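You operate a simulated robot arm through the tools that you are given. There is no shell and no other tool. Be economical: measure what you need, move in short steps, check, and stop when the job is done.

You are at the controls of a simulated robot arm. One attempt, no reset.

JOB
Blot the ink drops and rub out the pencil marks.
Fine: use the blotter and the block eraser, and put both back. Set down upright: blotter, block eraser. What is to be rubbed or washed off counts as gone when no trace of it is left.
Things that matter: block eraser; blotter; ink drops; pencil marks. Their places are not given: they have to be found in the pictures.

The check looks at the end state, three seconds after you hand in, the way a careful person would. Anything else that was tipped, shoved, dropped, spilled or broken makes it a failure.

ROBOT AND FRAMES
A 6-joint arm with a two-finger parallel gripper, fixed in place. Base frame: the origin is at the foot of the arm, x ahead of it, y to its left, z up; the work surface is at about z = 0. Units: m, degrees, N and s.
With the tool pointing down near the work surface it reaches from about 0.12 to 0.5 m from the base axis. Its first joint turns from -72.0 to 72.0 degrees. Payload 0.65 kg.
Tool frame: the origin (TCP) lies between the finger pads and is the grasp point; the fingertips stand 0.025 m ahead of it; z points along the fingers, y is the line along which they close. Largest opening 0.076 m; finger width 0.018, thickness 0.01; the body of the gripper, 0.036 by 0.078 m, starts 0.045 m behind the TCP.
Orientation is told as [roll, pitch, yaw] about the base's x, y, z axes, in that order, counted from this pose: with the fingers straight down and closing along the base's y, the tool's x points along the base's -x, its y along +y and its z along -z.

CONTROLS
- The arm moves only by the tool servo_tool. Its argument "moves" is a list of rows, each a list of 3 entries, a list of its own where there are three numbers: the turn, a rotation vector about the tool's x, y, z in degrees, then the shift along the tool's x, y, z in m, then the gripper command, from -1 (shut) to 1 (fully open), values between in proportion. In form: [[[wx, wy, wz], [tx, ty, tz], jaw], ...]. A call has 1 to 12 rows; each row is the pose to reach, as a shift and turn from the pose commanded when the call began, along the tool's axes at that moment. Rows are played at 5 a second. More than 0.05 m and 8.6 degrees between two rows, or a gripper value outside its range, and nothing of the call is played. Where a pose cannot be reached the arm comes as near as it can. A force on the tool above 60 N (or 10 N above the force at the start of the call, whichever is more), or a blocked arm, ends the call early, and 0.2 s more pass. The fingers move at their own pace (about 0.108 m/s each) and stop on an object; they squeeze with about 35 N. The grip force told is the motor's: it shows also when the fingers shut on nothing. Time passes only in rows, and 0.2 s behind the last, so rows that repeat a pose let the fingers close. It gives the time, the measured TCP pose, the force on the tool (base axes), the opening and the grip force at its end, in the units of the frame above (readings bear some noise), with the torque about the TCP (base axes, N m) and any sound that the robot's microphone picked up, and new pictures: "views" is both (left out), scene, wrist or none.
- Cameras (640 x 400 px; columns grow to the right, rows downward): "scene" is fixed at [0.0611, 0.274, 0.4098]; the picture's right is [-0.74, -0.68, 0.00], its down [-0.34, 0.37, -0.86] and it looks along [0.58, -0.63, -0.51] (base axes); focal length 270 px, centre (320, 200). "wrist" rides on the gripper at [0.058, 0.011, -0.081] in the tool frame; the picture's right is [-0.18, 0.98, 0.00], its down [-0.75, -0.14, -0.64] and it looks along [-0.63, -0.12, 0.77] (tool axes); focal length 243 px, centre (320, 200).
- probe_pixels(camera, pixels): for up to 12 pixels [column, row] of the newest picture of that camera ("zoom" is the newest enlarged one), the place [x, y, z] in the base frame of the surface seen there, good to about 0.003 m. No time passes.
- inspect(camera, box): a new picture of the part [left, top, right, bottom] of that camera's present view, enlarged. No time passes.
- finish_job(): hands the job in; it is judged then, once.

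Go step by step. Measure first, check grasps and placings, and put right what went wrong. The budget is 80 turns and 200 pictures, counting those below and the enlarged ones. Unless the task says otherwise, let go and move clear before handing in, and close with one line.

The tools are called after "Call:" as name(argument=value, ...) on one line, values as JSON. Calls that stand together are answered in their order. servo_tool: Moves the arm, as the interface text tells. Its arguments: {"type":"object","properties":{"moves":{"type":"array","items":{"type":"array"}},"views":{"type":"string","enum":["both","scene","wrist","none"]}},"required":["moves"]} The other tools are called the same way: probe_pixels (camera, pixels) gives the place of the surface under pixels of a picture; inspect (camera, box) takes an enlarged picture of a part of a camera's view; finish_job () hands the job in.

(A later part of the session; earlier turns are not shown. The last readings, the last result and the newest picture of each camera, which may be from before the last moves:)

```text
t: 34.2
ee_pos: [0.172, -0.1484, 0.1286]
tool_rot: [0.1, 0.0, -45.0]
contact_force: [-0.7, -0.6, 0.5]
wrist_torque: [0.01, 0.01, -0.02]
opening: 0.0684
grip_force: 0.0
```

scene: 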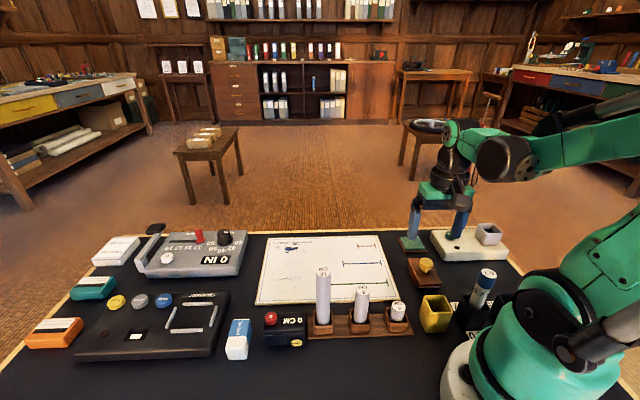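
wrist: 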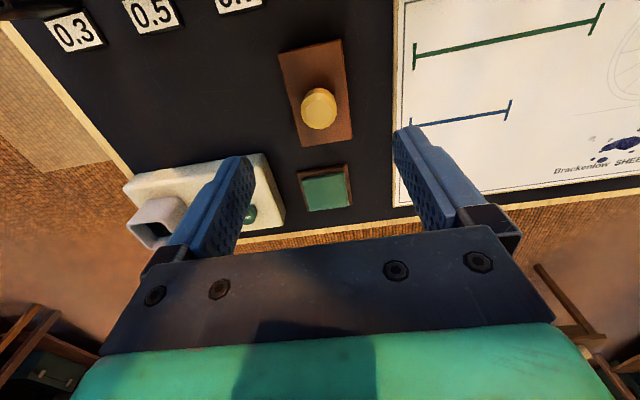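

The blotter rests upright at home. I'll measure the knob and block again and turn the gripper 90°.

Call:
probe_pixels(camera="wrist", pixels=[[281, 53], [341, 40], [352, 136], [303, 145], [316, 113], [318, 90], [334, 108], [301, 110], [320, 128]])

Call:
servo_tool(moves=[[[0, 0, -8], [0, 0, 0], 0.8], [[0, 0, -16], [0, 0, 0], 0.8], [[0, 0, -24], [0, 0, 0], 0.8], [[0, 0, -32], [0, 0, 0], 0.8], [[0, 0, -40], [0, 0, 0], 0.8], [[0, 0, -48], [0, 0, 0], 0.8], [[0, 0, -56], [0, 0, 0], 0.8], [[0, 0, -64], [0, 0, 0], 0.8], [[0, 0, -72], [0, 0, 0], 0.6], [[0, 0, -80], [0, 0, 0], 0.3], [[0, 0, -88], [0, 0, 0], 0.3], [[0, 0, -90], [0, 0, 0], 0.3]])

```text
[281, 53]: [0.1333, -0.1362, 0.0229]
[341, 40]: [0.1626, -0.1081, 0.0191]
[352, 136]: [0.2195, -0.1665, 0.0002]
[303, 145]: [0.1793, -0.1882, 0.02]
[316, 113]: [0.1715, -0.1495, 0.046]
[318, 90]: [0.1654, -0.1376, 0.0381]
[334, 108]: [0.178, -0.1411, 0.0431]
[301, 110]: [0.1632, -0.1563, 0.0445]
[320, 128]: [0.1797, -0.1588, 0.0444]
```

```text
t: 36.8
ee_pos: [0.1713, -0.1464, 0.1291]
tool_rot: [-0.1, 0.0, 45.0]
contact_force: [-0.1, 0.7, -0.8]
wrist_torque: [0.03, 0.0, -0.01]
opening: 0.0495
grip_force: 0.0
```

scene: 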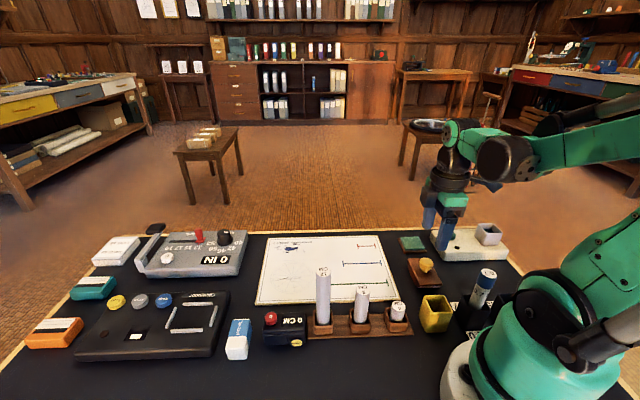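
wrist: 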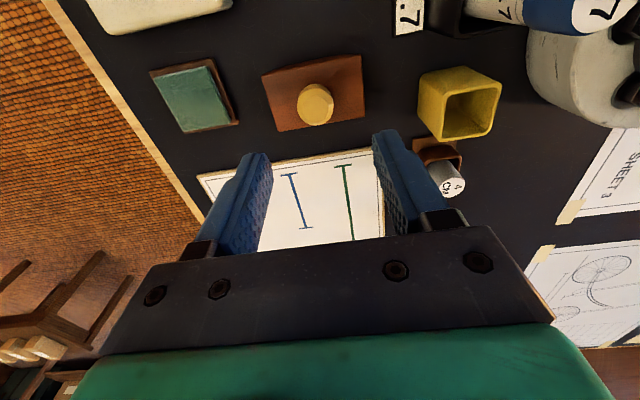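

The knob centre is about (0.1716, -0.1485), almost under the TCP. I'll descend onto the knob with the jaw at 0.05.

Call:
servo_tool(moves=[[[0, 0, 0], [0.001, -0.001, 0.04], 0.3], [[0, 0, 0], [0.001, -0.001, 0.07], 0.3], [[0, 0, 0], [0.001, -0.001, 0.079], 0.3], [[0, 0, 0], [0.001, -0.001, 0.081], 0.3], [[0, 0, 0], [0.001, -0.001, 0.081], 0.3]])

Call:
inspect(camera="scene", box=[390, 240, 470, 300])

```text
t: 38.0
ee_pos: [0.1702, -0.148, 0.0498]
tool_rot: [0.0, -0.1, 45.1]
contact_force: [-0.2, 0.1, 0.3]
wrist_torque: [0.0, -0.01, -0.01]
opening: 0.0496
grip_force: 0.0
```

scene: 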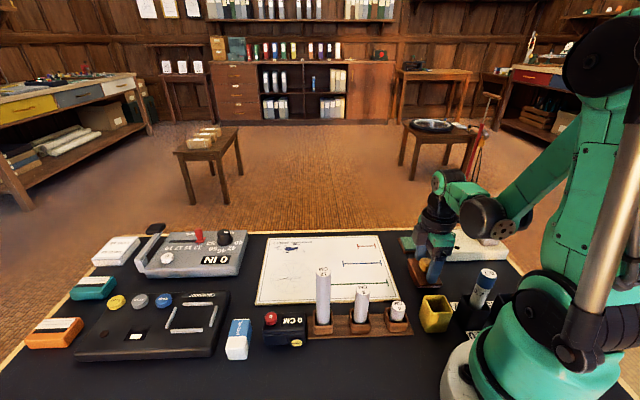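
wrist: 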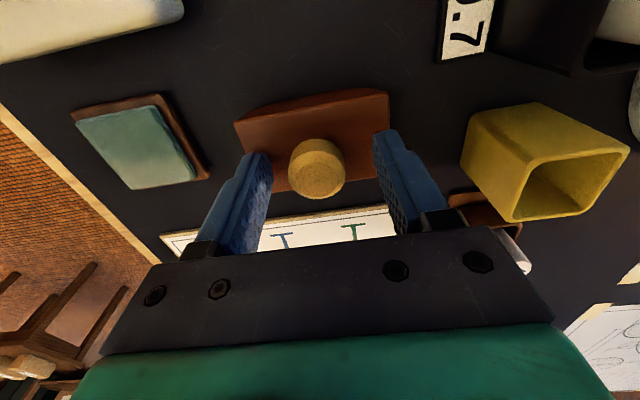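

```text
6.67 times, centred on (430, 270) of scene
```

zoom: 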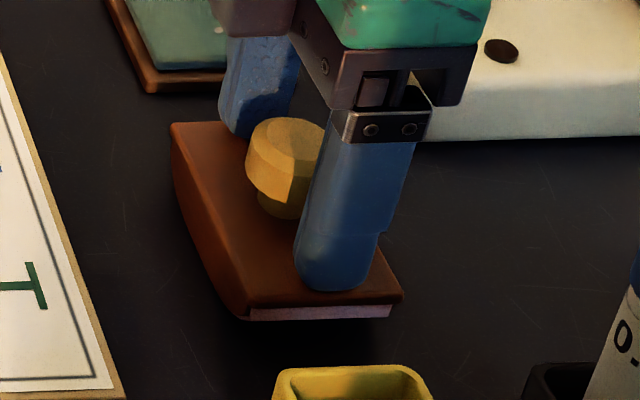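

The tips are just above the block, straddling the knob. I'll go 1.5 mm lower and close.

Call:
servo_tool(moves=[[[0, 0, 0], [0, 0, 0.0015], 0.3], [[0, 0, 0], [0, 0, 0.0015], -1], [[0, 0, 0], [0, 0, 0.0015], -1], [[0, 0, 0], [0, 0, 0.0015], -1], [[0, 0, 0], [0, 0, 0.0015], -1]])

```text
t: 39.2
ee_pos: [0.1714, -0.1486, 0.0474]
tool_rot: [0.0, 0.0, 44.9]
contact_force: [-0.6, 0.1, -0.7]
wrist_torque: [-0.02, 0.02, 0.0]
opening: 0.024
grip_force: 35.0
```

scene: 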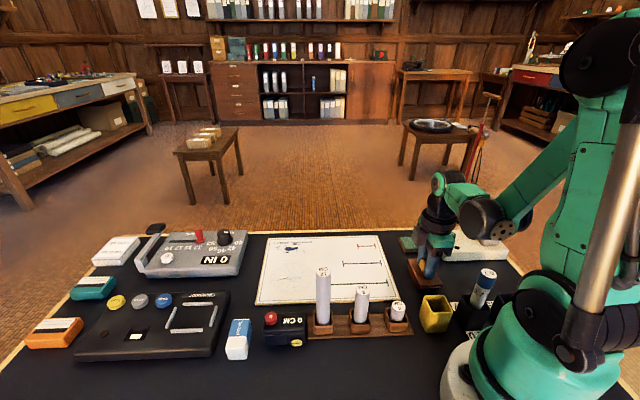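
wrist: 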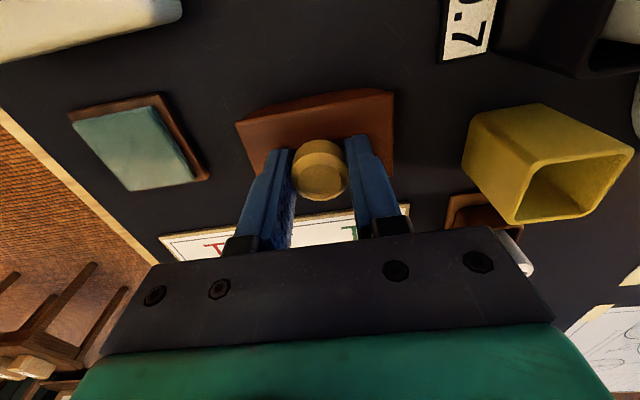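

The knob is gripped (0.024); home TCP is (0.171, -0.148, 0.0475) at yaw 45. I'll lift it and carry it over the ink.

Call:
servo_tool(moves=[[[0, 0, 0], [0, 0, -0.04], -1], [[0, 0, 0], [0, 0, -0.08], -1], [[0, 0, 0], [-0.042, -0.016, -0.08], -1], [[0, 0, 0], [-0.084, -0.032, -0.08], -1], [[0, 0, 0], [-0.127, -0.048, -0.08], -1], [[0, 0, 0], [-0.17, -0.064, -0.08], -1], [[0, 0, 0], [-0.212, -0.08, -0.08], -1], [[0, 0, 0], [-0.254, -0.096, -0.08], -1], [[0, 0, 0], [-0.254, -0.096, -0.04], -1], [[0, 0, 0], [-0.254, -0.096, -0.01], -1], [[0, 0, 0], [-0.254, -0.096, -0.01], -1]])

```text
t: 41.6
ee_pos: [0.4178, -0.0345, 0.0546]
tool_rot: [0.1, -0.1, 45.0]
contact_force: [0.9, 0.0, 0.8]
wrist_torque: [-0.04, 0.0, 0.04]
opening: 0.0239
grip_force: 35.0
```

scene: 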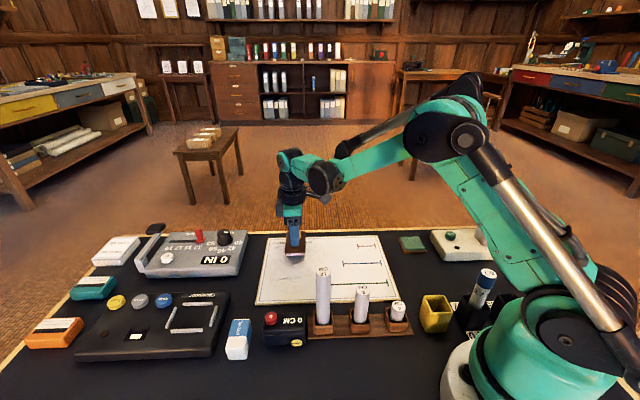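
wrist: 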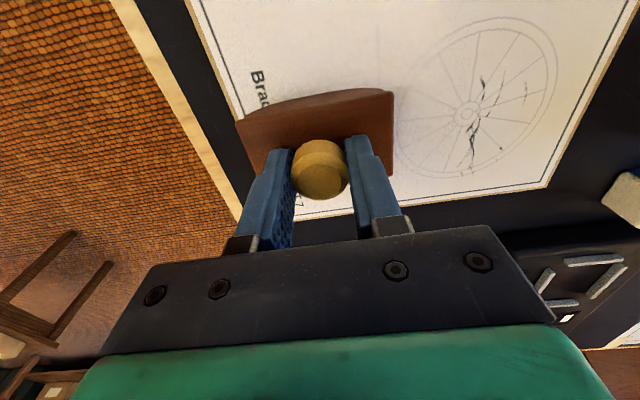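

Over the left half. I'll press to contact and read the force.

Call:
servo_tool(moves=[[[0, 0, 0], [0, 0, 0.005], -1], [[0, 0, 0], [0, 0, 0.007], -1], [[0, 0, 0], [0, 0, 0.007], -1]], views="none")

```text
t: 42.4
ee_pos: [0.4163, -0.0368, 0.0495]
tool_rot: [0.0, 0.0, 45.0]
contact_force: [-3.6, 3.0, 42.0]
wrist_torque: [0.1, 0.14, -0.02]
opening: 0.024
grip_force: 34.7
```

42 N, solid. I'll back off slightly and roll ±24° over it.

Call:
servo_tool(moves=[[[0, 0, 0], [0, 0, -0.0007], -1], [[8, 0, 0], [0, 0.0065, -0.0007], -1], [[16, 0, 0], [0, 0.013, -0.0009], -1], [[24, 0, 0], [0, 0.0195, -0.0012], -1], [[16, 0, 0], [0, 0.013, -0.0009], -1], [[8, 0, 0], [0, 0.0065, -0.0007], -1], [[0, 0, 0], [0, 0, -0.0007], -1], [[-8, 0, 0], [0, -0.0065, -0.0007], -1], [[-16, 0, 0], [0, -0.013, -0.0009], -1], [[-24, 0, 0], [0, -0.0195, -0.0012], -1], [[-16, 0, 0], [0, -0.013, -0.0009], -1], [[-8, 0, 0], [0, -0.0065, -0.0007], -1]], views="none")

Call:
servo_tool(moves=[[[8, 0, 0], [0, 0.0065, 0], -1], [[8, 0, 0], [0, 0.0065, -0.04], -1], [[8, 0, 0], [0, 0.0065, -0.08], -1], [[8, 0, 0], [0, 0.0065, -0.11], -1], [[8, 0, 0], [0, 0.0065, -0.11], -1]], views="scene")

Call:
inspect(camera="scene", box=[262, 232, 326, 272])

Call:
inspect(camera="scene", box=[250, 150, 330, 230])

```text
t: 43.0
ee_pos: [0.4163, -0.033, 0.0518]
tool_rot: [-4.2, 0.1, 45.0]
contact_force: [-0.2, 0.0, 29.9]
wrist_torque: [0.47, 0.4, 0.01]
opening: 0.024
grip_force: 34.8
stopped in row 2: the force on the tool passed its limit at 78 N (the readings are from after the stop); the commanded pose is now the measured one
```

```text
t: 43.3
ee_pos: [0.4147, -0.0322, 0.0532]
tool_rot: [-7.0, 0.2, 45.0]
contact_force: [0.2, -0.3, 29.3]
wrist_torque: [0.51, 0.27, 0.01]
opening: 0.0241
grip_force: 35.0
stopped in row 1: the force on the tool passed its limit at 75 N (the readings are from after the stop); the commanded pose is now the measured one
```

scene: 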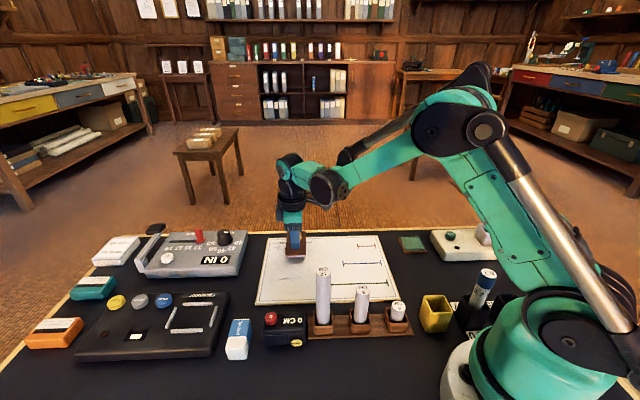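

```text
10.00 times, centred on (294, 252) of scene
```

zoom: 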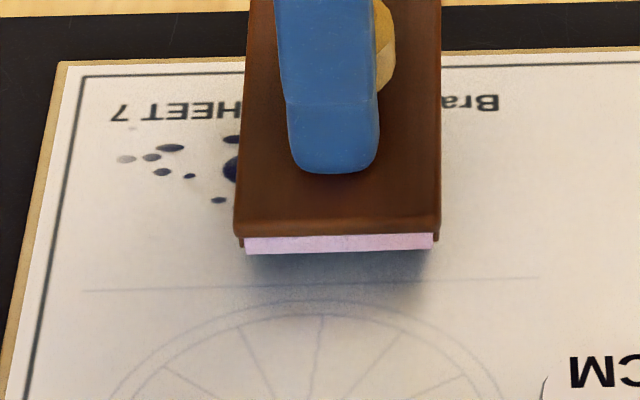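

```text
5.00 times, centred on (290, 190) of scene
```

zoom: 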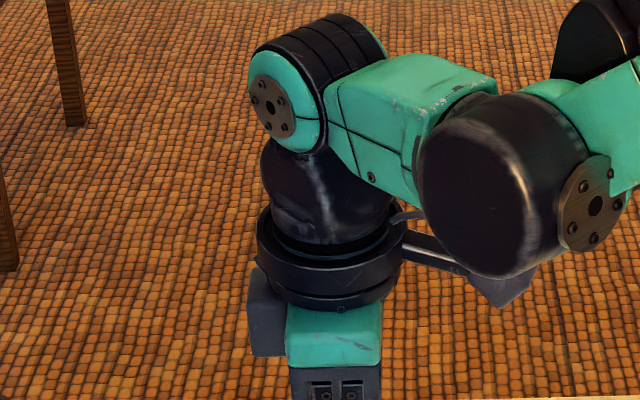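

Rocking raises the force steeply. I'll lift straight off and look at what this stronger press did.

Call:
servo_tool(moves=[[[0, 0, 0], [0, 0, -0.02], -1], [[0, 0, 0], [0, 0, -0.06], -1], [[0, 0, 0], [0, 0, -0.1], -1], [[7, 0, 0], [0, 0, -0.1], -1], [[7, 0, 0], [0, 0, -0.1], -1]], views="scene")

Call:
inspect(camera="scene", box=[262, 232, 326, 272])

Call:
inspect(camera="scene", box=[250, 150, 330, 230])

```text
t: 44.5
ee_pos: [0.4065, -0.021, 0.1505]
tool_rot: [-14.1, 0.2, 44.9]
contact_force: [0.0, 0.2, -1.6]
wrist_torque: [0.0, 0.01, -0.02]
opening: 0.0239
grip_force: 35.4
```

scene: 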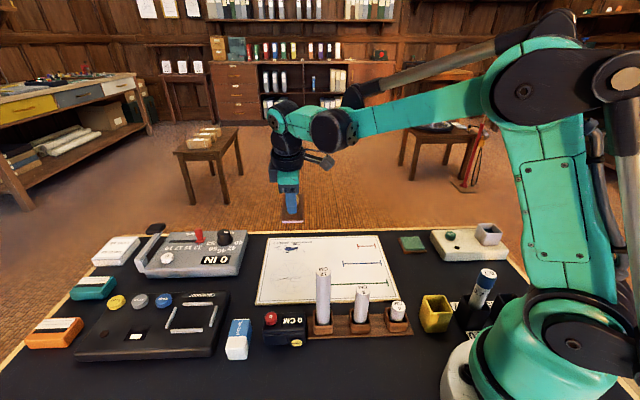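

```text
10.00 times, centred on (294, 252) of scene
```

zoom: 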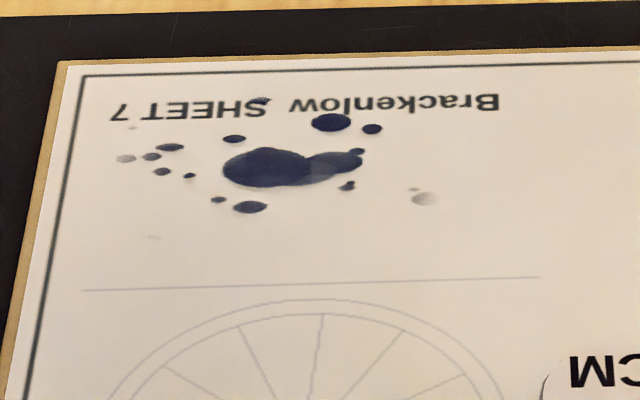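

```text
5.00 times, centred on (290, 190) of scene
```

zoom: 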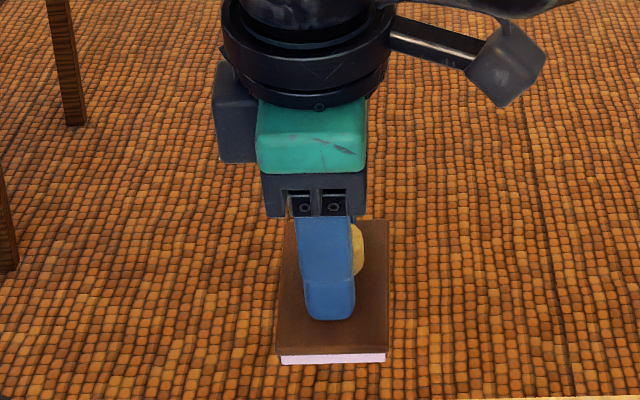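

Still no change, and I tilted the wrong way. I'll level the tool first.

Call:
servo_tool(moves=[[[-7, 0, 0], [0, 0, 0], -1], [[-14, 0, 0], [0, 0, 0], -1], [[-14, 0, 0], [0, 0, 0], -1]], views="scene")

Call:
inspect(camera="scene", box=[250, 150, 330, 230])

```text
t: 45.3
ee_pos: [0.4064, -0.0234, 0.1509]
tool_rot: [-0.1, 0.1, 44.9]
contact_force: [0.2, 0.1, -0.3]
wrist_torque: [-0.01, 0.02, 0.01]
opening: 0.0236
grip_force: 34.9
```

scene: 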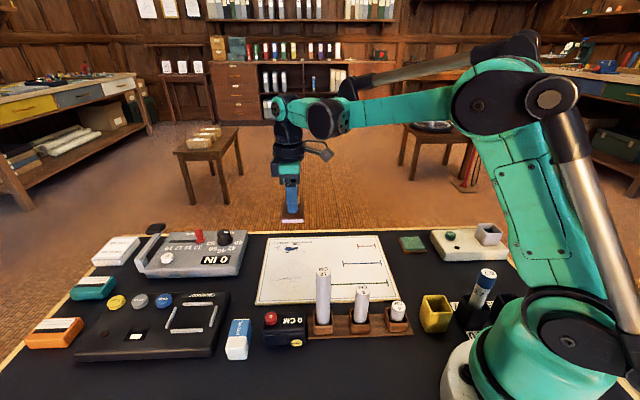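

```text
5.00 times, centred on (290, 190) of scene
```

zoom: 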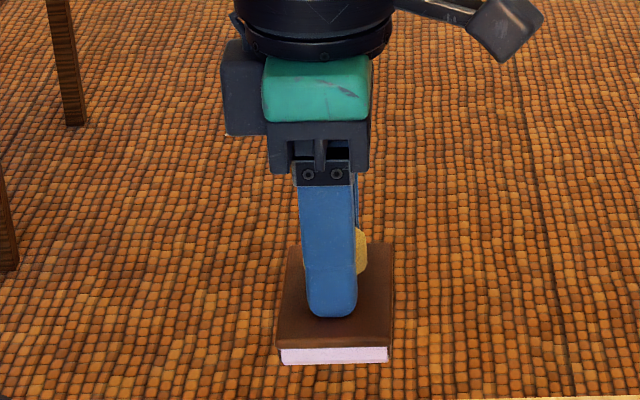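

Level again. I'll try a gentle rub at the edge of the stain first (b≈.25, the gray drop and the two dark ones beside it), descending to contact there.

Call:
servo_tool(moves=[[[0, 0, 0], [0.019, -0.018, 0.03], -1], [[0, 0, 0], [0.019, -0.018, 0.07], -1], [[0, 0, 0], [0.019, -0.018, 0.094], -1], [[0, 0, 0], [0.019, -0.018, 0.098], -1], [[0, 0, 0], [0.019, -0.018, 0.098], -1]], views="none")

Call:
servo_tool(moves=[[[0, 0, 0], [0, 0, 0.001], -1], [[0, 0, 0], [0, 0, 0.001], -1]], views="none")

```text
t: 46.5
ee_pos: [0.4023, -0.0497, 0.0521]
tool_rot: [0.0, 0.3, 44.9]
contact_force: [0.2, -0.2, -1.2]
wrist_torque: [0.02, -0.02, 0.0]
opening: 0.0239
grip_force: 34.5
```

```text
t: 47.1
ee_pos: [0.4029, -0.0483, 0.0533]
tool_rot: [-0.1, 0.2, 45.0]
contact_force: [0.4, -0.5, -0.8]
wrist_torque: [0.0, 0.03, -0.02]
opening: 0.024
grip_force: 34.6
```

Call:
servo_tool(moves=[[[0, 0, 0], [0, 0, 0.001], -1], [[0, 0, 0], [0, 0, 0.001], -1]], views="none")

Call:
servo_tool(moves=[[[0, 0, 0], [0, 0, 0.0005], -1], [[0, 0, 0], [0, 0, 0.0005], -1]], views="none")

```text
t: 47.7
ee_pos: [0.4042, -0.0488, 0.0506]
tool_rot: [0.0, 0.1, 44.9]
contact_force: [0.3, -0.3, 1.8]
wrist_torque: [0.09, 0.02, 0.03]
opening: 0.0241
grip_force: 35.1
```

```text
t: 48.3
ee_pos: [0.4033, -0.0484, 0.0508]
tool_rot: [-0.1, 0.2, 44.9]
contact_force: [-1.2, -5.1, 17.5]
wrist_torque: [0.09, -0.02, 0.01]
opening: 0.0239
grip_force: 34.5
```

Contact at 17 N. I'll rub ±8 mm along tool x, then lift and look.

Call:
servo_tool(moves=[[[0, 0, 0], [0.008, 0, 0], -1], [[0, 0, 0], [-0.008, 0, 0], -1], [[0, 0, 0], [0.008, 0, 0], -1], [[0, 0, 0], [-0.008, 0, 0], -1], [[0, 0, 0], [0, 0, 0], -1]], views="none")

Call:
servo_tool(moves=[[[0, 0, 0], [0, 0, -0.03], -1], [[0, 0, 0], [0, 0, -0.07], -1], [[0, 0, 0], [0, 0, -0.1], -1], [[0, 0, 0], [0, 0, -0.1], -1]], views="scene")

Call:
inspect(camera="scene", box=[262, 232, 326, 272])

```text
t: 49.5
ee_pos: [0.4042, -0.0503, 0.0512]
tool_rot: [0.0, 0.3, 44.9]
contact_force: [0.0, -0.6, -1.6]
wrist_torque: [0.02, 0.02, 0.02]
opening: 0.024
grip_force: 35.0
```

```text
t: 50.5
ee_pos: [0.4029, -0.0495, 0.1528]
tool_rot: [-0.1, 0.2, 44.9]
contact_force: [0.6, -0.2, -1.2]
wrist_torque: [0.0, 0.01, 0.02]
opening: 0.024
grip_force: 34.9
```

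scene: 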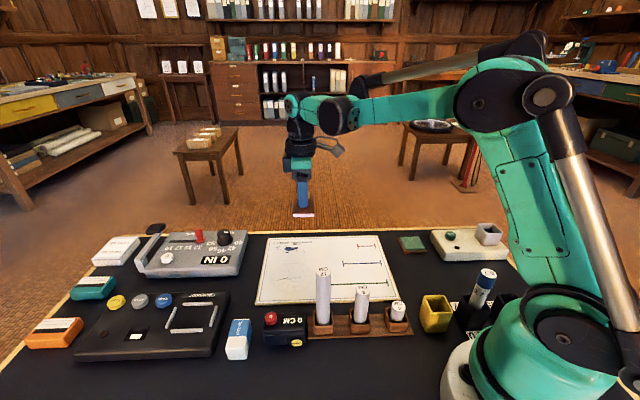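

```text
10.00 times, centred on (294, 252) of scene
```

zoom: 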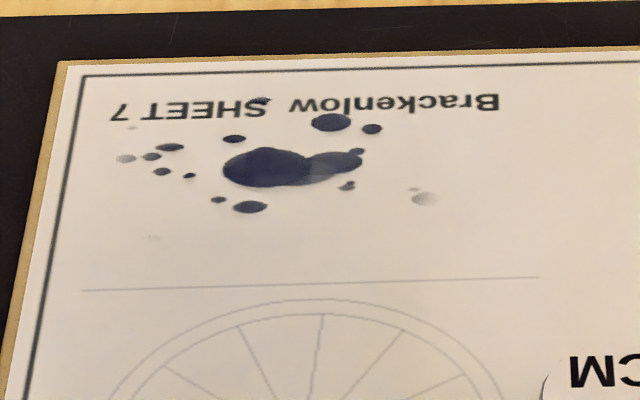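

Rubbing works: the right tip of the big drop and the small drop at (347,186) got slightly lighter. The contact is the rocker's middle line, so I'll stroke along tool y over the ink with more force, starting at b=.272.

Call:
servo_tool(moves=[[[0, 0, 0], [-0.022, -0.002, 0.04], -1], [[0, 0, 0], [-0.022, -0.002, 0.08], -1], [[0, 0, 0], [-0.022, -0.002, 0.098], -1], [[0, 0, 0], [-0.022, -0.002, 0.101], -1], [[0, 0, 0], [-0.022, -0.002, 0.101], -1]], views="none")

```text
t: 51.7
ee_pos: [0.4208, -0.0372, 0.0507]
tool_rot: [-0.2, 0.1, 45.0]
contact_force: [0.1, 1.1, 50.6]
wrist_torque: [0.22, 0.01, 0.02]
opening: 0.0239
grip_force: 34.9
```

50 N is a bit high, so I'll ease off 0.7 mm and stroke ±24 mm along tool y.

Call:
servo_tool(moves=[[[0, 0, 0], [0, 0, -0.0007], -1], [[0, 0, 0], [0, 0.012, -0.0007], -1], [[0, 0, 0], [0, 0.024, -0.0007], -1], [[0, 0, 0], [0, 0.008, -0.0007], -1], [[0, 0, 0], [0, -0.008, -0.0007], -1], [[0, 0, 0], [0, -0.024, -0.0007], -1], [[0, 0, 0], [0, -0.008, -0.0007], -1], [[0, 0, 0], [0, 0.008, -0.0007], -1], [[0, 0, 0], [0, 0.024, -0.0007], -1], [[0, 0, 0], [0, 0.008, -0.0007], -1], [[0, 0, 0], [0, -0.008, -0.0007], -1], [[0, 0, 0], [0, -0.024, -0.0007], -1]], views="scene")

Call:
inspect(camera="scene", box=[262, 232, 326, 272])

```text
t: 54.3
ee_pos: [0.4373, -0.0524, 0.0517]
tool_rot: [-0.1, 0.3, 44.8]
contact_force: [-0.2, 0.3, -1.1]
wrist_torque: [0.0, -0.03, 0.01]
opening: 0.0241
grip_force: 35.3
```

scene: 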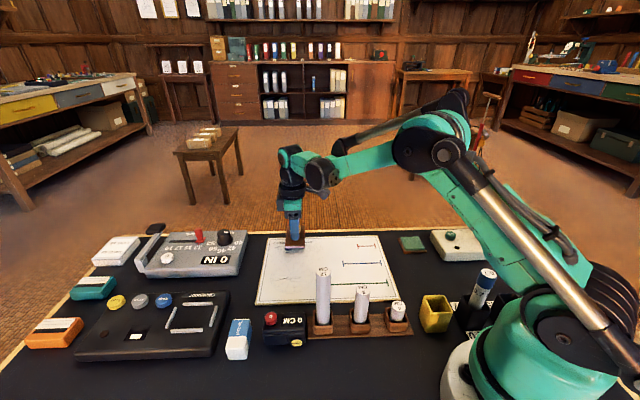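

```text
10.00 times, centred on (294, 252) of scene
```

zoom: 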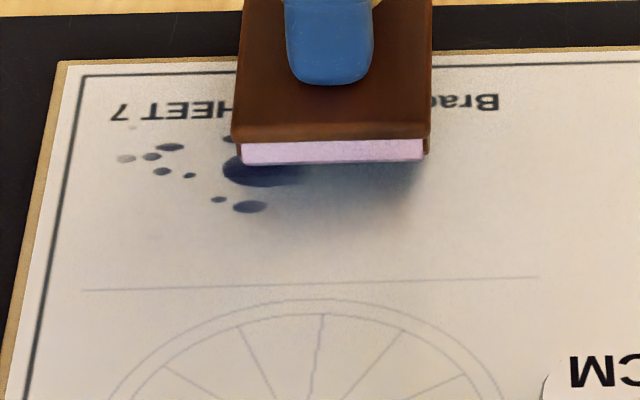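

It's working well: the right-hand drops are vanishing. Contact was lost by the end, so I'll press about 1 mm more and keep stroking back.

Call:
servo_tool(moves=[[[0, 0, 0], [0, 0, 0.001], -1], [[0, 0, 0], [0, 0.008, 0.001], -1], [[0, 0, 0], [0, -0.004, 0.001], -1], [[0, 0, 0], [0, 0.012, 0.001], -1], [[0, 0, 0], [0, 0.03, 0.001], -1], [[0, 0, 0], [0, 0.046, 0.001], -1], [[0, 0, 0], [0, 0.03, 0.001], -1], [[0, 0, 0], [0, 0.012, 0.001], -1], [[0, 0, 0], [0, -0.004, 0.001], -1], [[0, 0, 0], [0, 0.012, 0.001], -1]], views="none")

Call:
servo_tool(moves=[[[0, 0, 0], [0, 0, -0.03], -1], [[0, 0, 0], [0, 0, -0.07], -1], [[0, 0, 0], [0, 0, -0.1], -1], [[0, 0, 0], [0, 0, -0.1], -1]], views="scene")

Call:
inspect(camera="scene", box=[262, 232, 326, 272])

```text
t: 55.1
ee_pos: [0.4361, -0.0505, 0.0509]
tool_rot: [0.4, 0.3, 45.2]
contact_force: [1.0, 0.0, 18.3]
wrist_torque: [-0.07, -0.39, 0.0]
opening: 0.0238
grip_force: 35.4
stopped in row 3: the force on the tool passed its limit at 67 N (the readings are from after the stop); the commanded pose is now the measured one
```

```text
t: 56.1
ee_pos: [0.4363, -0.0463, 0.1523]
tool_rot: [0.4, 0.3, 45.1]
contact_force: [0.4, 0.1, 0.0]
wrist_torque: [-0.04, -0.01, -0.01]
opening: 0.0237
grip_force: 34.5
```

scene: 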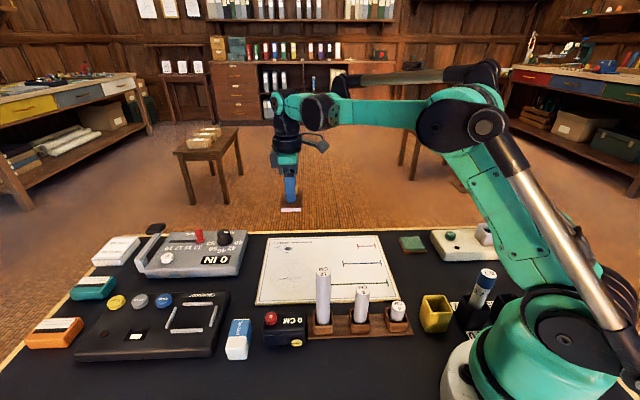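

```text
10.00 times, centred on (294, 252) of scene
```

zoom: 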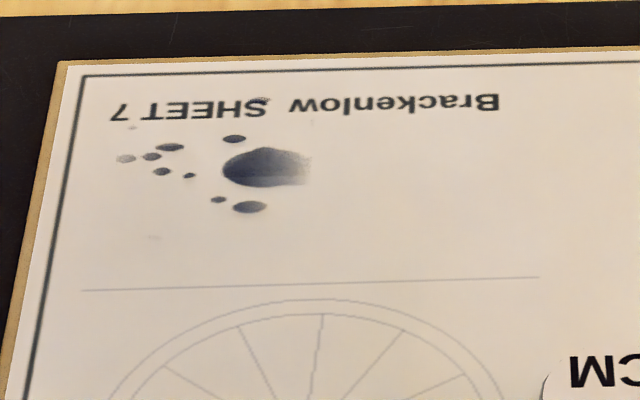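

The right half is clean and the print is intact. Next is the left half: I'll go down at b≈.300, a≈.322.

Call:
servo_tool(moves=[[[0.4, 0, 0], [-0.024, 0.019, 0.04], -1], [[0.4, 0, 0], [-0.024, 0.019, 0.08], -1], [[0.4, 0, 0], [-0.024, 0.019, 0.097], -1], [[0.4, 0, 0], [-0.024, 0.019, 0.1], -1], [[0.4, 0, 0], [-0.024, 0.019, 0.1], -1]], views="none")

```text
refused: row 1 steps farther than a row can; nothing moved
```

Call:
servo_tool(moves=[[[0.4, 0, 0], [-0.024, 0.019, 0.03], -1], [[0.4, 0, 0], [-0.024, 0.019, 0.07], -1], [[0.4, 0, 0], [-0.024, 0.019, 0.097], -1], [[0.4, 0, 0], [-0.024, 0.019, 0.1], -1], [[0.4, 0, 0], [-0.024, 0.019, 0.1], -1]], views="none")

```text
t: 57.3
ee_pos: [0.4392, -0.0175, 0.0513]
tool_rot: [0.0, 0.4, 45.1]
contact_force: [-2.3, 1.6, 33.9]
wrist_torque: [0.24, -0.19, -0.01]
opening: 0.0239
grip_force: 35.1
```

34 N of contact. Now stroking along tool y.

Call:
servo_tool(moves=[[[0, 0, 0], [0, 0.011, 0], -1], [[0, 0, 0], [0, 0.022, 0], -1], [[0, 0, 0], [0, 0.008, 0], -1], [[0, 0, 0], [0, -0.008, 0], -1], [[0, 0, 0], [0, -0.024, 0.0002], -1], [[0, 0, 0], [0, -0.008, 0.0002], -1], [[0, 0, 0], [0, 0.008, 0.0002], -1], [[0, 0, 0], [0, 0.022, 0.0002], -1], [[0, 0, 0], [0, 0.008, 0.0003], -1], [[0, 0, 0], [0, -0.008, 0.0003], -1], [[0, 0, 0], [0, -0.024, 0.0003], -1], [[0, 0, 0], [0, 0, 0.0003], -1]], views="none")

Call:
servo_tool(moves=[[[0, 0, 0], [0, 0, -0.03], -1], [[0, 0, 0], [0, 0, -0.07], -1], [[0, 0, 0], [0, 0, -0.1], -1], [[0, 0, 0], [0, 0, -0.1], -1]], views="scene")

Call:
inspect(camera="scene", box=[262, 232, 326, 272])

```text
t: 58.4
ee_pos: [0.4491, -0.0274, 0.0505]
tool_rot: [0.3, 0.2, 45.2]
contact_force: [0.7, 1.4, 19.7]
wrist_torque: [-0.17, -0.41, 0.01]
opening: 0.024
grip_force: 34.7
stopped in row 5: the force on the tool passed its limit at 73 N (the readings are from after the stop); the commanded pose is now the measured one
```

```text
t: 59.4
ee_pos: [0.4481, -0.0279, 0.1507]
tool_rot: [0.2, 0.4, 45.2]
contact_force: [-0.4, 0.5, -0.2]
wrist_torque: [0.03, 0.0, 0.0]
opening: 0.0242
grip_force: 34.8
```

scene: 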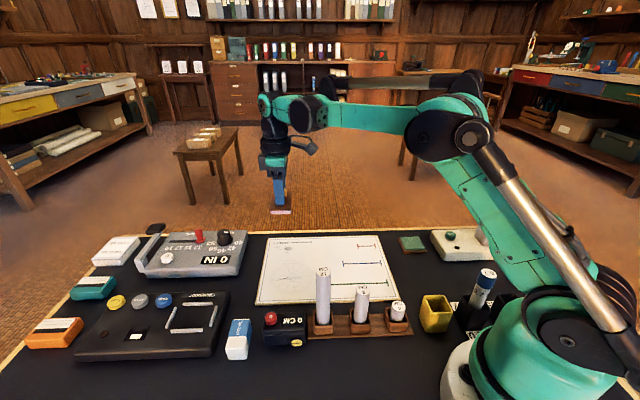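

```text
10.00 times, centred on (294, 252) of scene
```

zoom: 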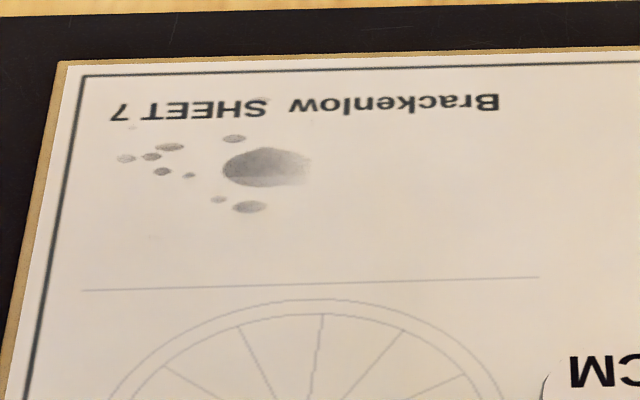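

Fading nicely. I'll repeat with slightly less force.

Call:
servo_tool(moves=[[[0, 0, 0], [-0.004, 0.0135, 0.03], -1], [[0, 0, 0], [-0.004, 0.0135, 0.07], -1], [[0, 0, 0], [-0.004, 0.0135, 0.097], -1], [[0, 0, 0], [-0.004, 0.0135, 0.0997], -1], [[0, 0, 0], [-0.004, 0.0135, 0.0997], -1]], views="none")

```text
t: 60.6
ee_pos: [0.4427, -0.017, 0.0502]
tool_rot: [0.3, 0.4, 45.1]
contact_force: [-9.4, -1.7, 30.3]
wrist_torque: [-0.22, -0.12, -0.07]
opening: 0.0238
grip_force: 34.8
```

30 N. I'll stroke with a little relief toward the far end.

Call:
servo_tool(moves=[[[0, 0, 0], [0, 0.012, 0], -1], [[0, 0, 0], [0, 0.023, 0], -1], [[0, 0, 0], [0, 0.008, -0.0002], -1], [[0, 0, 0], [0, -0.006, -0.0004], -1], [[0, 0, 0], [0, -0.02, -0.0006], -1], [[0, 0, 0], [0, -0.006, -0.0004], -1], [[0, 0, 0], [0, 0.008, -0.0001], -1], [[0, 0, 0], [0, 0.023, 0], -1], [[0, 0, 0], [0, 0.008, -0.0001], -1], [[0, 0, 0], [0, -0.006, -0.0003], -1], [[0, 0, 0], [0, -0.02, -0.0005], -1], [[0, 0, 0], [0, 0, -0.0003], -1]], views="none")

Call:
servo_tool(moves=[[[0, 0, 0], [0, 0, -0.03], -1], [[0, 0, 0], [0, 0, -0.07], -1], [[0, 0, 0], [0, 0, -0.1], -1], [[0, 0, 0], [0, 0, -0.1], -1]], views="scene")

Call:
inspect(camera="scene", box=[262, 232, 326, 272])

```text
t: 63.2
ee_pos: [0.4412, -0.0171, 0.0507]
tool_rot: [0.2, 0.3, 45.1]
contact_force: [3.0, -3.3, 9.4]
wrist_torque: [-0.16, -0.33, -0.04]
opening: 0.0238
grip_force: 35.1
```

```text
t: 64.2
ee_pos: [0.4443, -0.0118, 0.1521]
tool_rot: [0.3, 0.5, 45.2]
contact_force: [0.0, 0.5, 0.2]
wrist_torque: [-0.01, -0.01, -0.01]
opening: 0.0238
grip_force: 34.8
```

scene: 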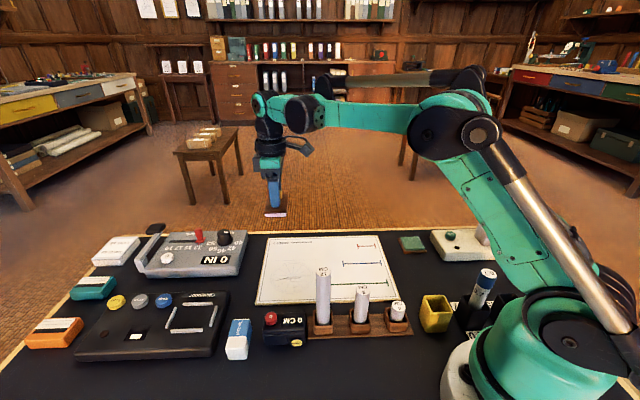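

```text
10.00 times, centred on (294, 252) of scene
```

zoom: 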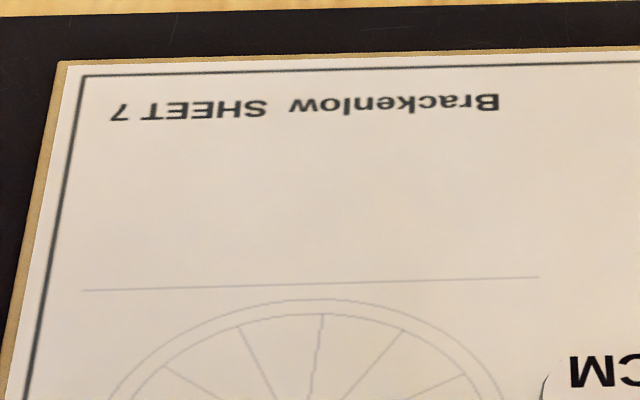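

The ink is completely gone. Now I'll carry the blotter home at height.

Call:
servo_tool(moves=[[[0, 0, 0], [0.036, 0.0123, 0], -1], [[0, 0, 0], [0.0714, 0.0245, 0], -1], [[0, 0, 0], [0.107, 0.0368, 0], -1], [[0, 0, 0], [0.1428, 0.049, 0], -1], [[0, 0, 0], [0.1784, 0.0613, 0], -1], [[0, 0, 0], [0.2141, 0.0736, 0], -1], [[0, 0, 0], [0.25, 0.0858, 0], -1], [[0, 0, 0], [0.2855, 0.0981, 0], -1], [[0, 0, 0], [0.2855, 0.0981, 0.04], -1], [[0, 0, 0], [0.2855, 0.0981, 0.08], -1], [[0, 0, 0], [0.2855, 0.0981, 0.08], -1]])

```text
t: 66.6
ee_pos: [0.1721, -0.1486, 0.0748]
tool_rot: [0.4, 0.4, 45.2]
contact_force: [-0.1, -0.4, -0.1]
wrist_torque: [-0.03, 0.0, 0.02]
opening: 0.0238
grip_force: 34.7
```

scene: 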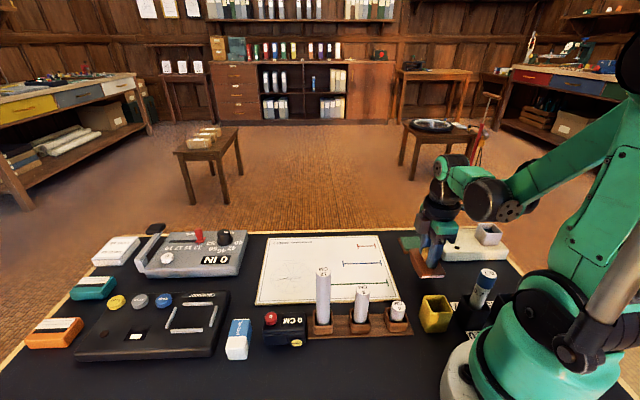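
wrist: 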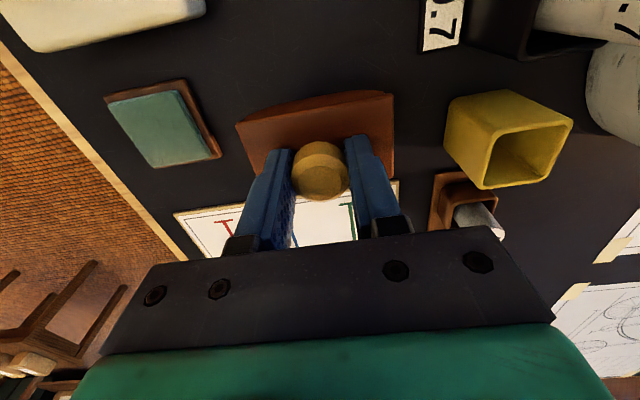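

Right above home. I'll lower to contact.

Call:
servo_tool(moves=[[[0, 0, 0], [0, 0, 0.015], -1], [[0, 0, 0], [0, 0, 0.024], -1], [[0, 0, 0], [0, 0, 0.026], -1], [[0, 0, 0], [0, 0, 0.026], -1]], views="none")

Call:
servo_tool(moves=[[[0, 0, 0], [0, 0, 0.001], -1], [[0, 0, 0], [0, 0, 0.001], -1]], views="none")

```text
t: 67.6
ee_pos: [0.1709, -0.1491, 0.048]
tool_rot: [0.3, 0.4, 45.3]
contact_force: [-0.4, 0.2, -0.3]
wrist_torque: [-0.02, 0.0, 0.01]
opening: 0.0239
grip_force: 34.9
```

```text
t: 68.2
ee_pos: [0.172, -0.1485, 0.0472]
tool_rot: [0.3, 0.3, 45.3]
contact_force: [-2.9, 4.1, 43.6]
wrist_torque: [0.05, -0.28, 0.04]
opening: 0.0238
grip_force: 35.1
```

Seated. I'll ease off slightly, open just enough, and rise.

Call:
servo_tool(moves=[[[0, 0, 0], [0, 0, -0.001], -1], [[0, 0, 0], [0, 0, -0.001], 0], [[0, 0, 0], [0, 0, -0.001], 0.3], [[0, 0, 0], [0, 0, -0.001], 0.3], [[0, 0, 0], [0, 0, -0.03], 0.3], [[0, 0, 0], [0, 0, -0.07], 0.3], [[0, 0, 0], [0, 0, -0.11], 0.3], [[0, 0, 0], [0, 0, -0.15], 0.3], [[0, 0, 0], [0, 0, -0.15], 0.3]])

Call:
inspect(camera="scene", box=[380, 220, 540, 320])

Call:
inspect(camera="scene", box=[215, 305, 311, 365])

Call:
probe_pixels(camera="scene", pixels=[[232, 321], [250, 321], [229, 334], [248, 334], [226, 343], [244, 345], [240, 327], [237, 340], [227, 356], [244, 357], [249, 340], [265, 330]])

```text
t: 70.2
ee_pos: [0.1735, -0.1491, 0.1986]
tool_rot: [0.3, 0.4, 45.2]
contact_force: [-0.6, 0.3, 0.1]
wrist_torque: [-0.02, 0.01, 0.0]
opening: 0.0492
grip_force: 0.1
```

scene: 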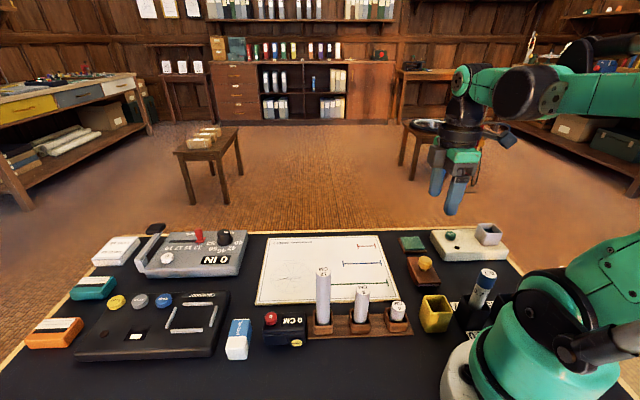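
wrist: 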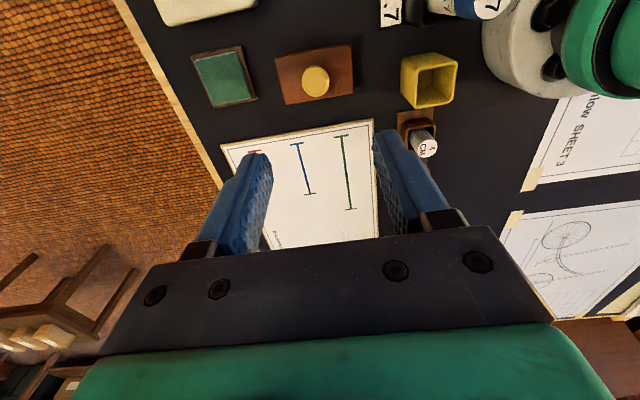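

```text
4.00 times, centred on (460, 270) of scene
```

zoom: 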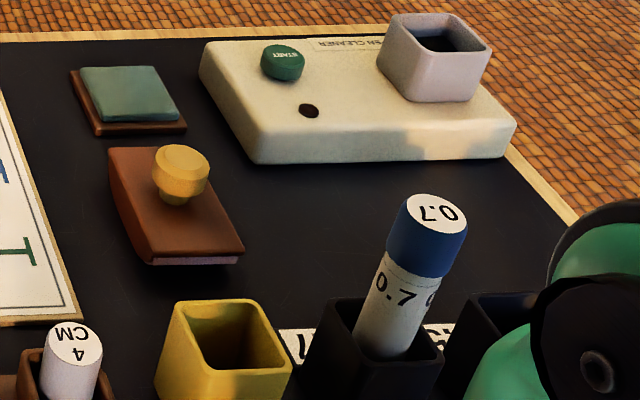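

```text
6.67 times, centred on (263, 335) of scene
```

zoom: 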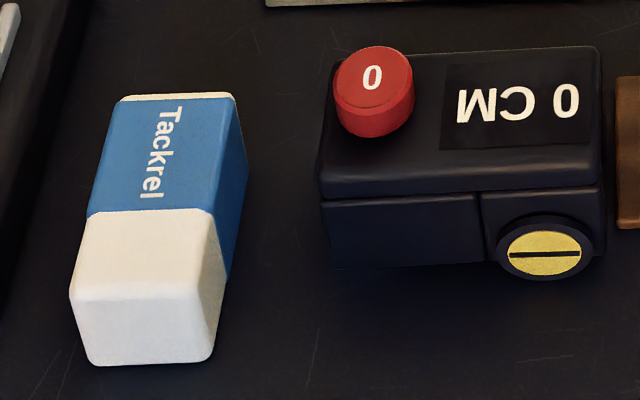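

```text
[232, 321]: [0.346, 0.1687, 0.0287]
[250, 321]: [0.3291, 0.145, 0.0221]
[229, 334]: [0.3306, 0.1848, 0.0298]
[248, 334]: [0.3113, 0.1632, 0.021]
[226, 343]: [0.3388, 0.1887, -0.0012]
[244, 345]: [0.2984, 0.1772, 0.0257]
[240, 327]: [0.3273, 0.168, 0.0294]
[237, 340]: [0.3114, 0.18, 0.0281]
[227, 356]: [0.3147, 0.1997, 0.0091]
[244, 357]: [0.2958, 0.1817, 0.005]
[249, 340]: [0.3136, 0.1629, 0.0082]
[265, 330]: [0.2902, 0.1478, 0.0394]
```

The blotter is upright at home. Next I'll go to the eraser (white end toward the camera, centre about (0.324, 0.170), top z 0.029), travelling high and turning to yaw -45.

Call:
servo_tool(moves=[[[0, 0, 8], [-0.02, 0.006, -0.03], 0.3], [[0, 0, 16], [-0.05, 0.018, -0.03], 0.3], [[0, 0, 24], [-0.081, 0.03, -0.03], 0.3], [[0, 0, 32], [-0.112, 0.041, -0.03], 0.3], [[0, 0, 40], [-0.143, 0.052, -0.03], 0.3], [[0, 0, 48], [-0.174, 0.064, -0.03], 0.3], [[0, 0, 56], [-0.205, 0.075, -0.03], 0.3], [[0, 0, 64], [-0.236, 0.087, -0.03], 0.3], [[0, 0, 72], [-0.267, 0.098, -0.03], 0.3], [[0, 0, 80], [-0.298, 0.11, -0.03], 0.3], [[0, 0, 88], [-0.328, 0.1205, -0.01], 0.3], [[0, 0, 90], [-0.3305, 0.1205, 0.03], 0.3]])

```text
t: 72.8
ee_pos: [0.3167, 0.1702, 0.1639]
tool_rot: [-0.4, 0.3, -44.8]
contact_force: [0.8, -0.2, -0.5]
wrist_torque: [-0.02, -0.01, 0.0]
opening: 0.0493
grip_force: 0.1
```

scene: 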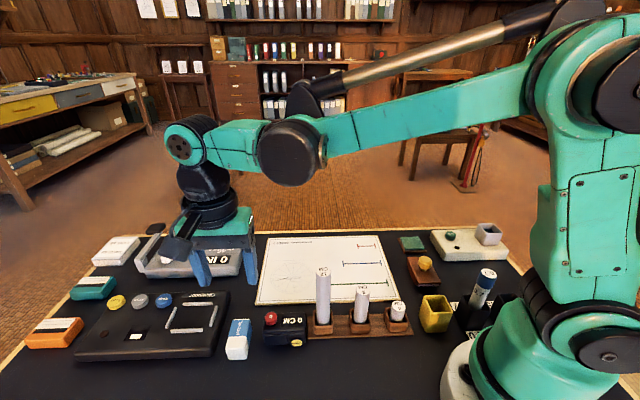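
wrist: 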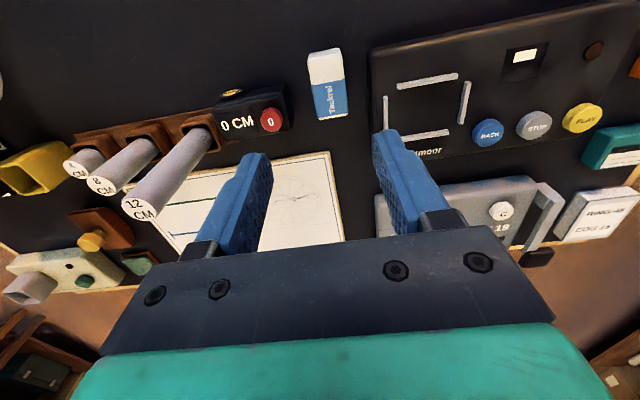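

Call:
probe_pixels(camera="wrist", pixels=[[309, 55], [339, 50], [317, 118], [346, 112], [326, 80], [309, 87], [343, 80], [292, 90], [288, 125], [271, 120], [372, 80]])

Call:
inspect(camera="wrist", box=[250, 30, 410, 130])

```text
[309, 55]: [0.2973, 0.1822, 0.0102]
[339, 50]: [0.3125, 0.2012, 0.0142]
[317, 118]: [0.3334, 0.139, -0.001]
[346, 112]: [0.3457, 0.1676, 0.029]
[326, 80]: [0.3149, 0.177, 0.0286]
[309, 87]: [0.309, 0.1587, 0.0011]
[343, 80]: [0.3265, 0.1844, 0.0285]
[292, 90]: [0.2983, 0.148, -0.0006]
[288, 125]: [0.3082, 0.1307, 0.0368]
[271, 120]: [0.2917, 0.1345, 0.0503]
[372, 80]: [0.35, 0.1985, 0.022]
```

```text
4.00 times, centred on (330, 80) of wrist
```

zoom: 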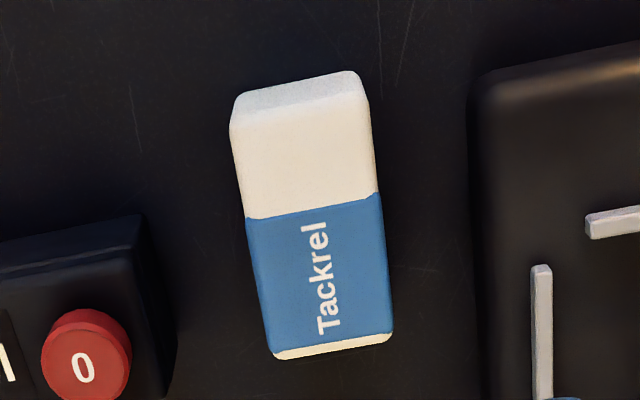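

Call:
probe_pixels(camera="zoom", pixels=[[240, 140], [366, 115], [282, 345], [386, 328], [252, 220], [376, 195]])

```text
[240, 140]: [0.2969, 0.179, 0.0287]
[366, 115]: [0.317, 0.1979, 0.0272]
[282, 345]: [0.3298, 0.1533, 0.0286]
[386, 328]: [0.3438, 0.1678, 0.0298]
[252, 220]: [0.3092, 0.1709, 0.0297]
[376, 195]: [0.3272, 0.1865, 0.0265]
```

The eraser is 0.026 wide, centred at (0.322, 0.1745), with its long axis at -45°. I'll descend with the jaw at 0.04, gripping slightly toward the sleeve.

Call:
servo_tool(moves=[[[0, 0, 0], [-0.0045, 0.0067, 0.04], 0.05], [[0, 0, 0], [-0.0045, 0.0067, 0.08], 0.05], [[0, 0, 0], [-0.0045, 0.0067, 0.09], 0.05], [[0, 0, 0], [-0.0045, 0.0067, 0.09], 0.05]])

Call:
inspect(camera="scene", box=[200, 270, 320, 370])

```text
t: 73.8
ee_pos: [0.3258, 0.1716, 0.0725]
tool_rot: [-0.3, 0.3, -44.9]
contact_force: [-0.3, 0.0, 0.0]
wrist_torque: [0.01, -0.01, -0.03]
opening: 0.0399
grip_force: 0.0
```

scene: 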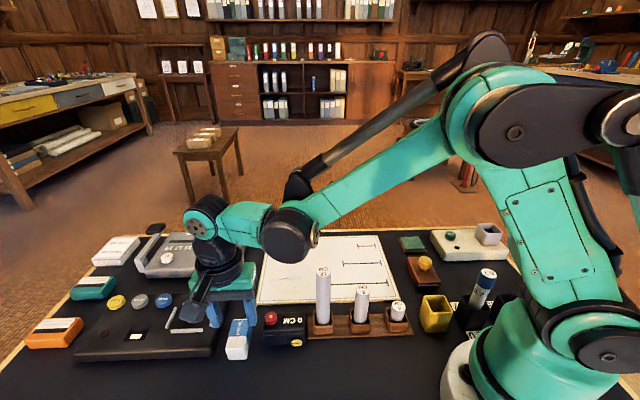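
wrist: 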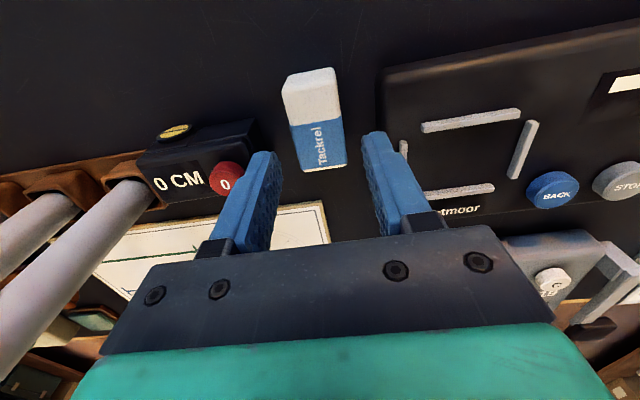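

```text
4.00 times, centred on (260, 320) of scene
```

zoom: 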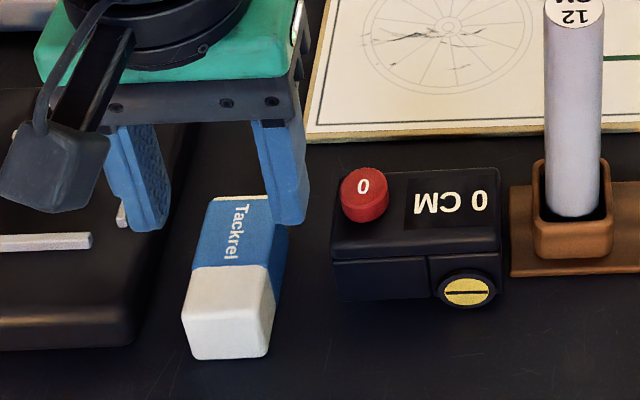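

Aligned: the TCP is over the sleeve part and both fingers have clearance. Going down and closing.

Call:
servo_tool(moves=[[[0, 0, 0], [0, 0, 0.02], 0.05], [[0, 0, 0], [0, 0, 0.036], 0.05], [[0, 0, 0], [0, 0, 0.0385], 0.05], [[0, 0, 0], [0, 0, 0.0385], 0.05], [[0, 0, 0], [0, 0, 0.0385], -1], [[0, 0, 0], [0, 0, 0.0385], -1], [[0, 0, 0], [0, 0, 0.0385], -1]])

```text
t: 75.4
ee_pos: [0.327, 0.1707, 0.0348]
tool_rot: [-0.4, 0.3, -44.8]
contact_force: [-0.6, 0.9, 0.5]
wrist_torque: [-0.01, 0.0, 0.0]
opening: 0.0268
grip_force: 35.1
```

scene: 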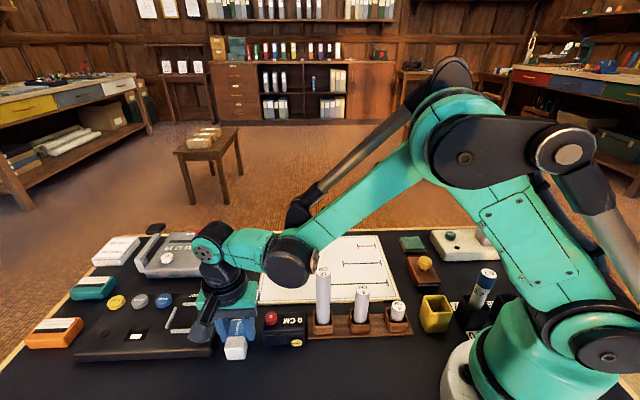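
wrist: 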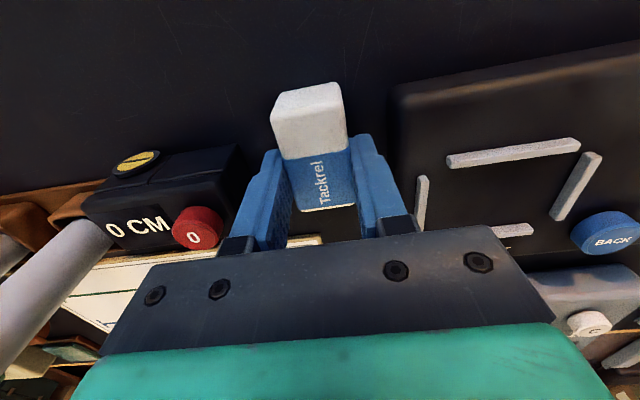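

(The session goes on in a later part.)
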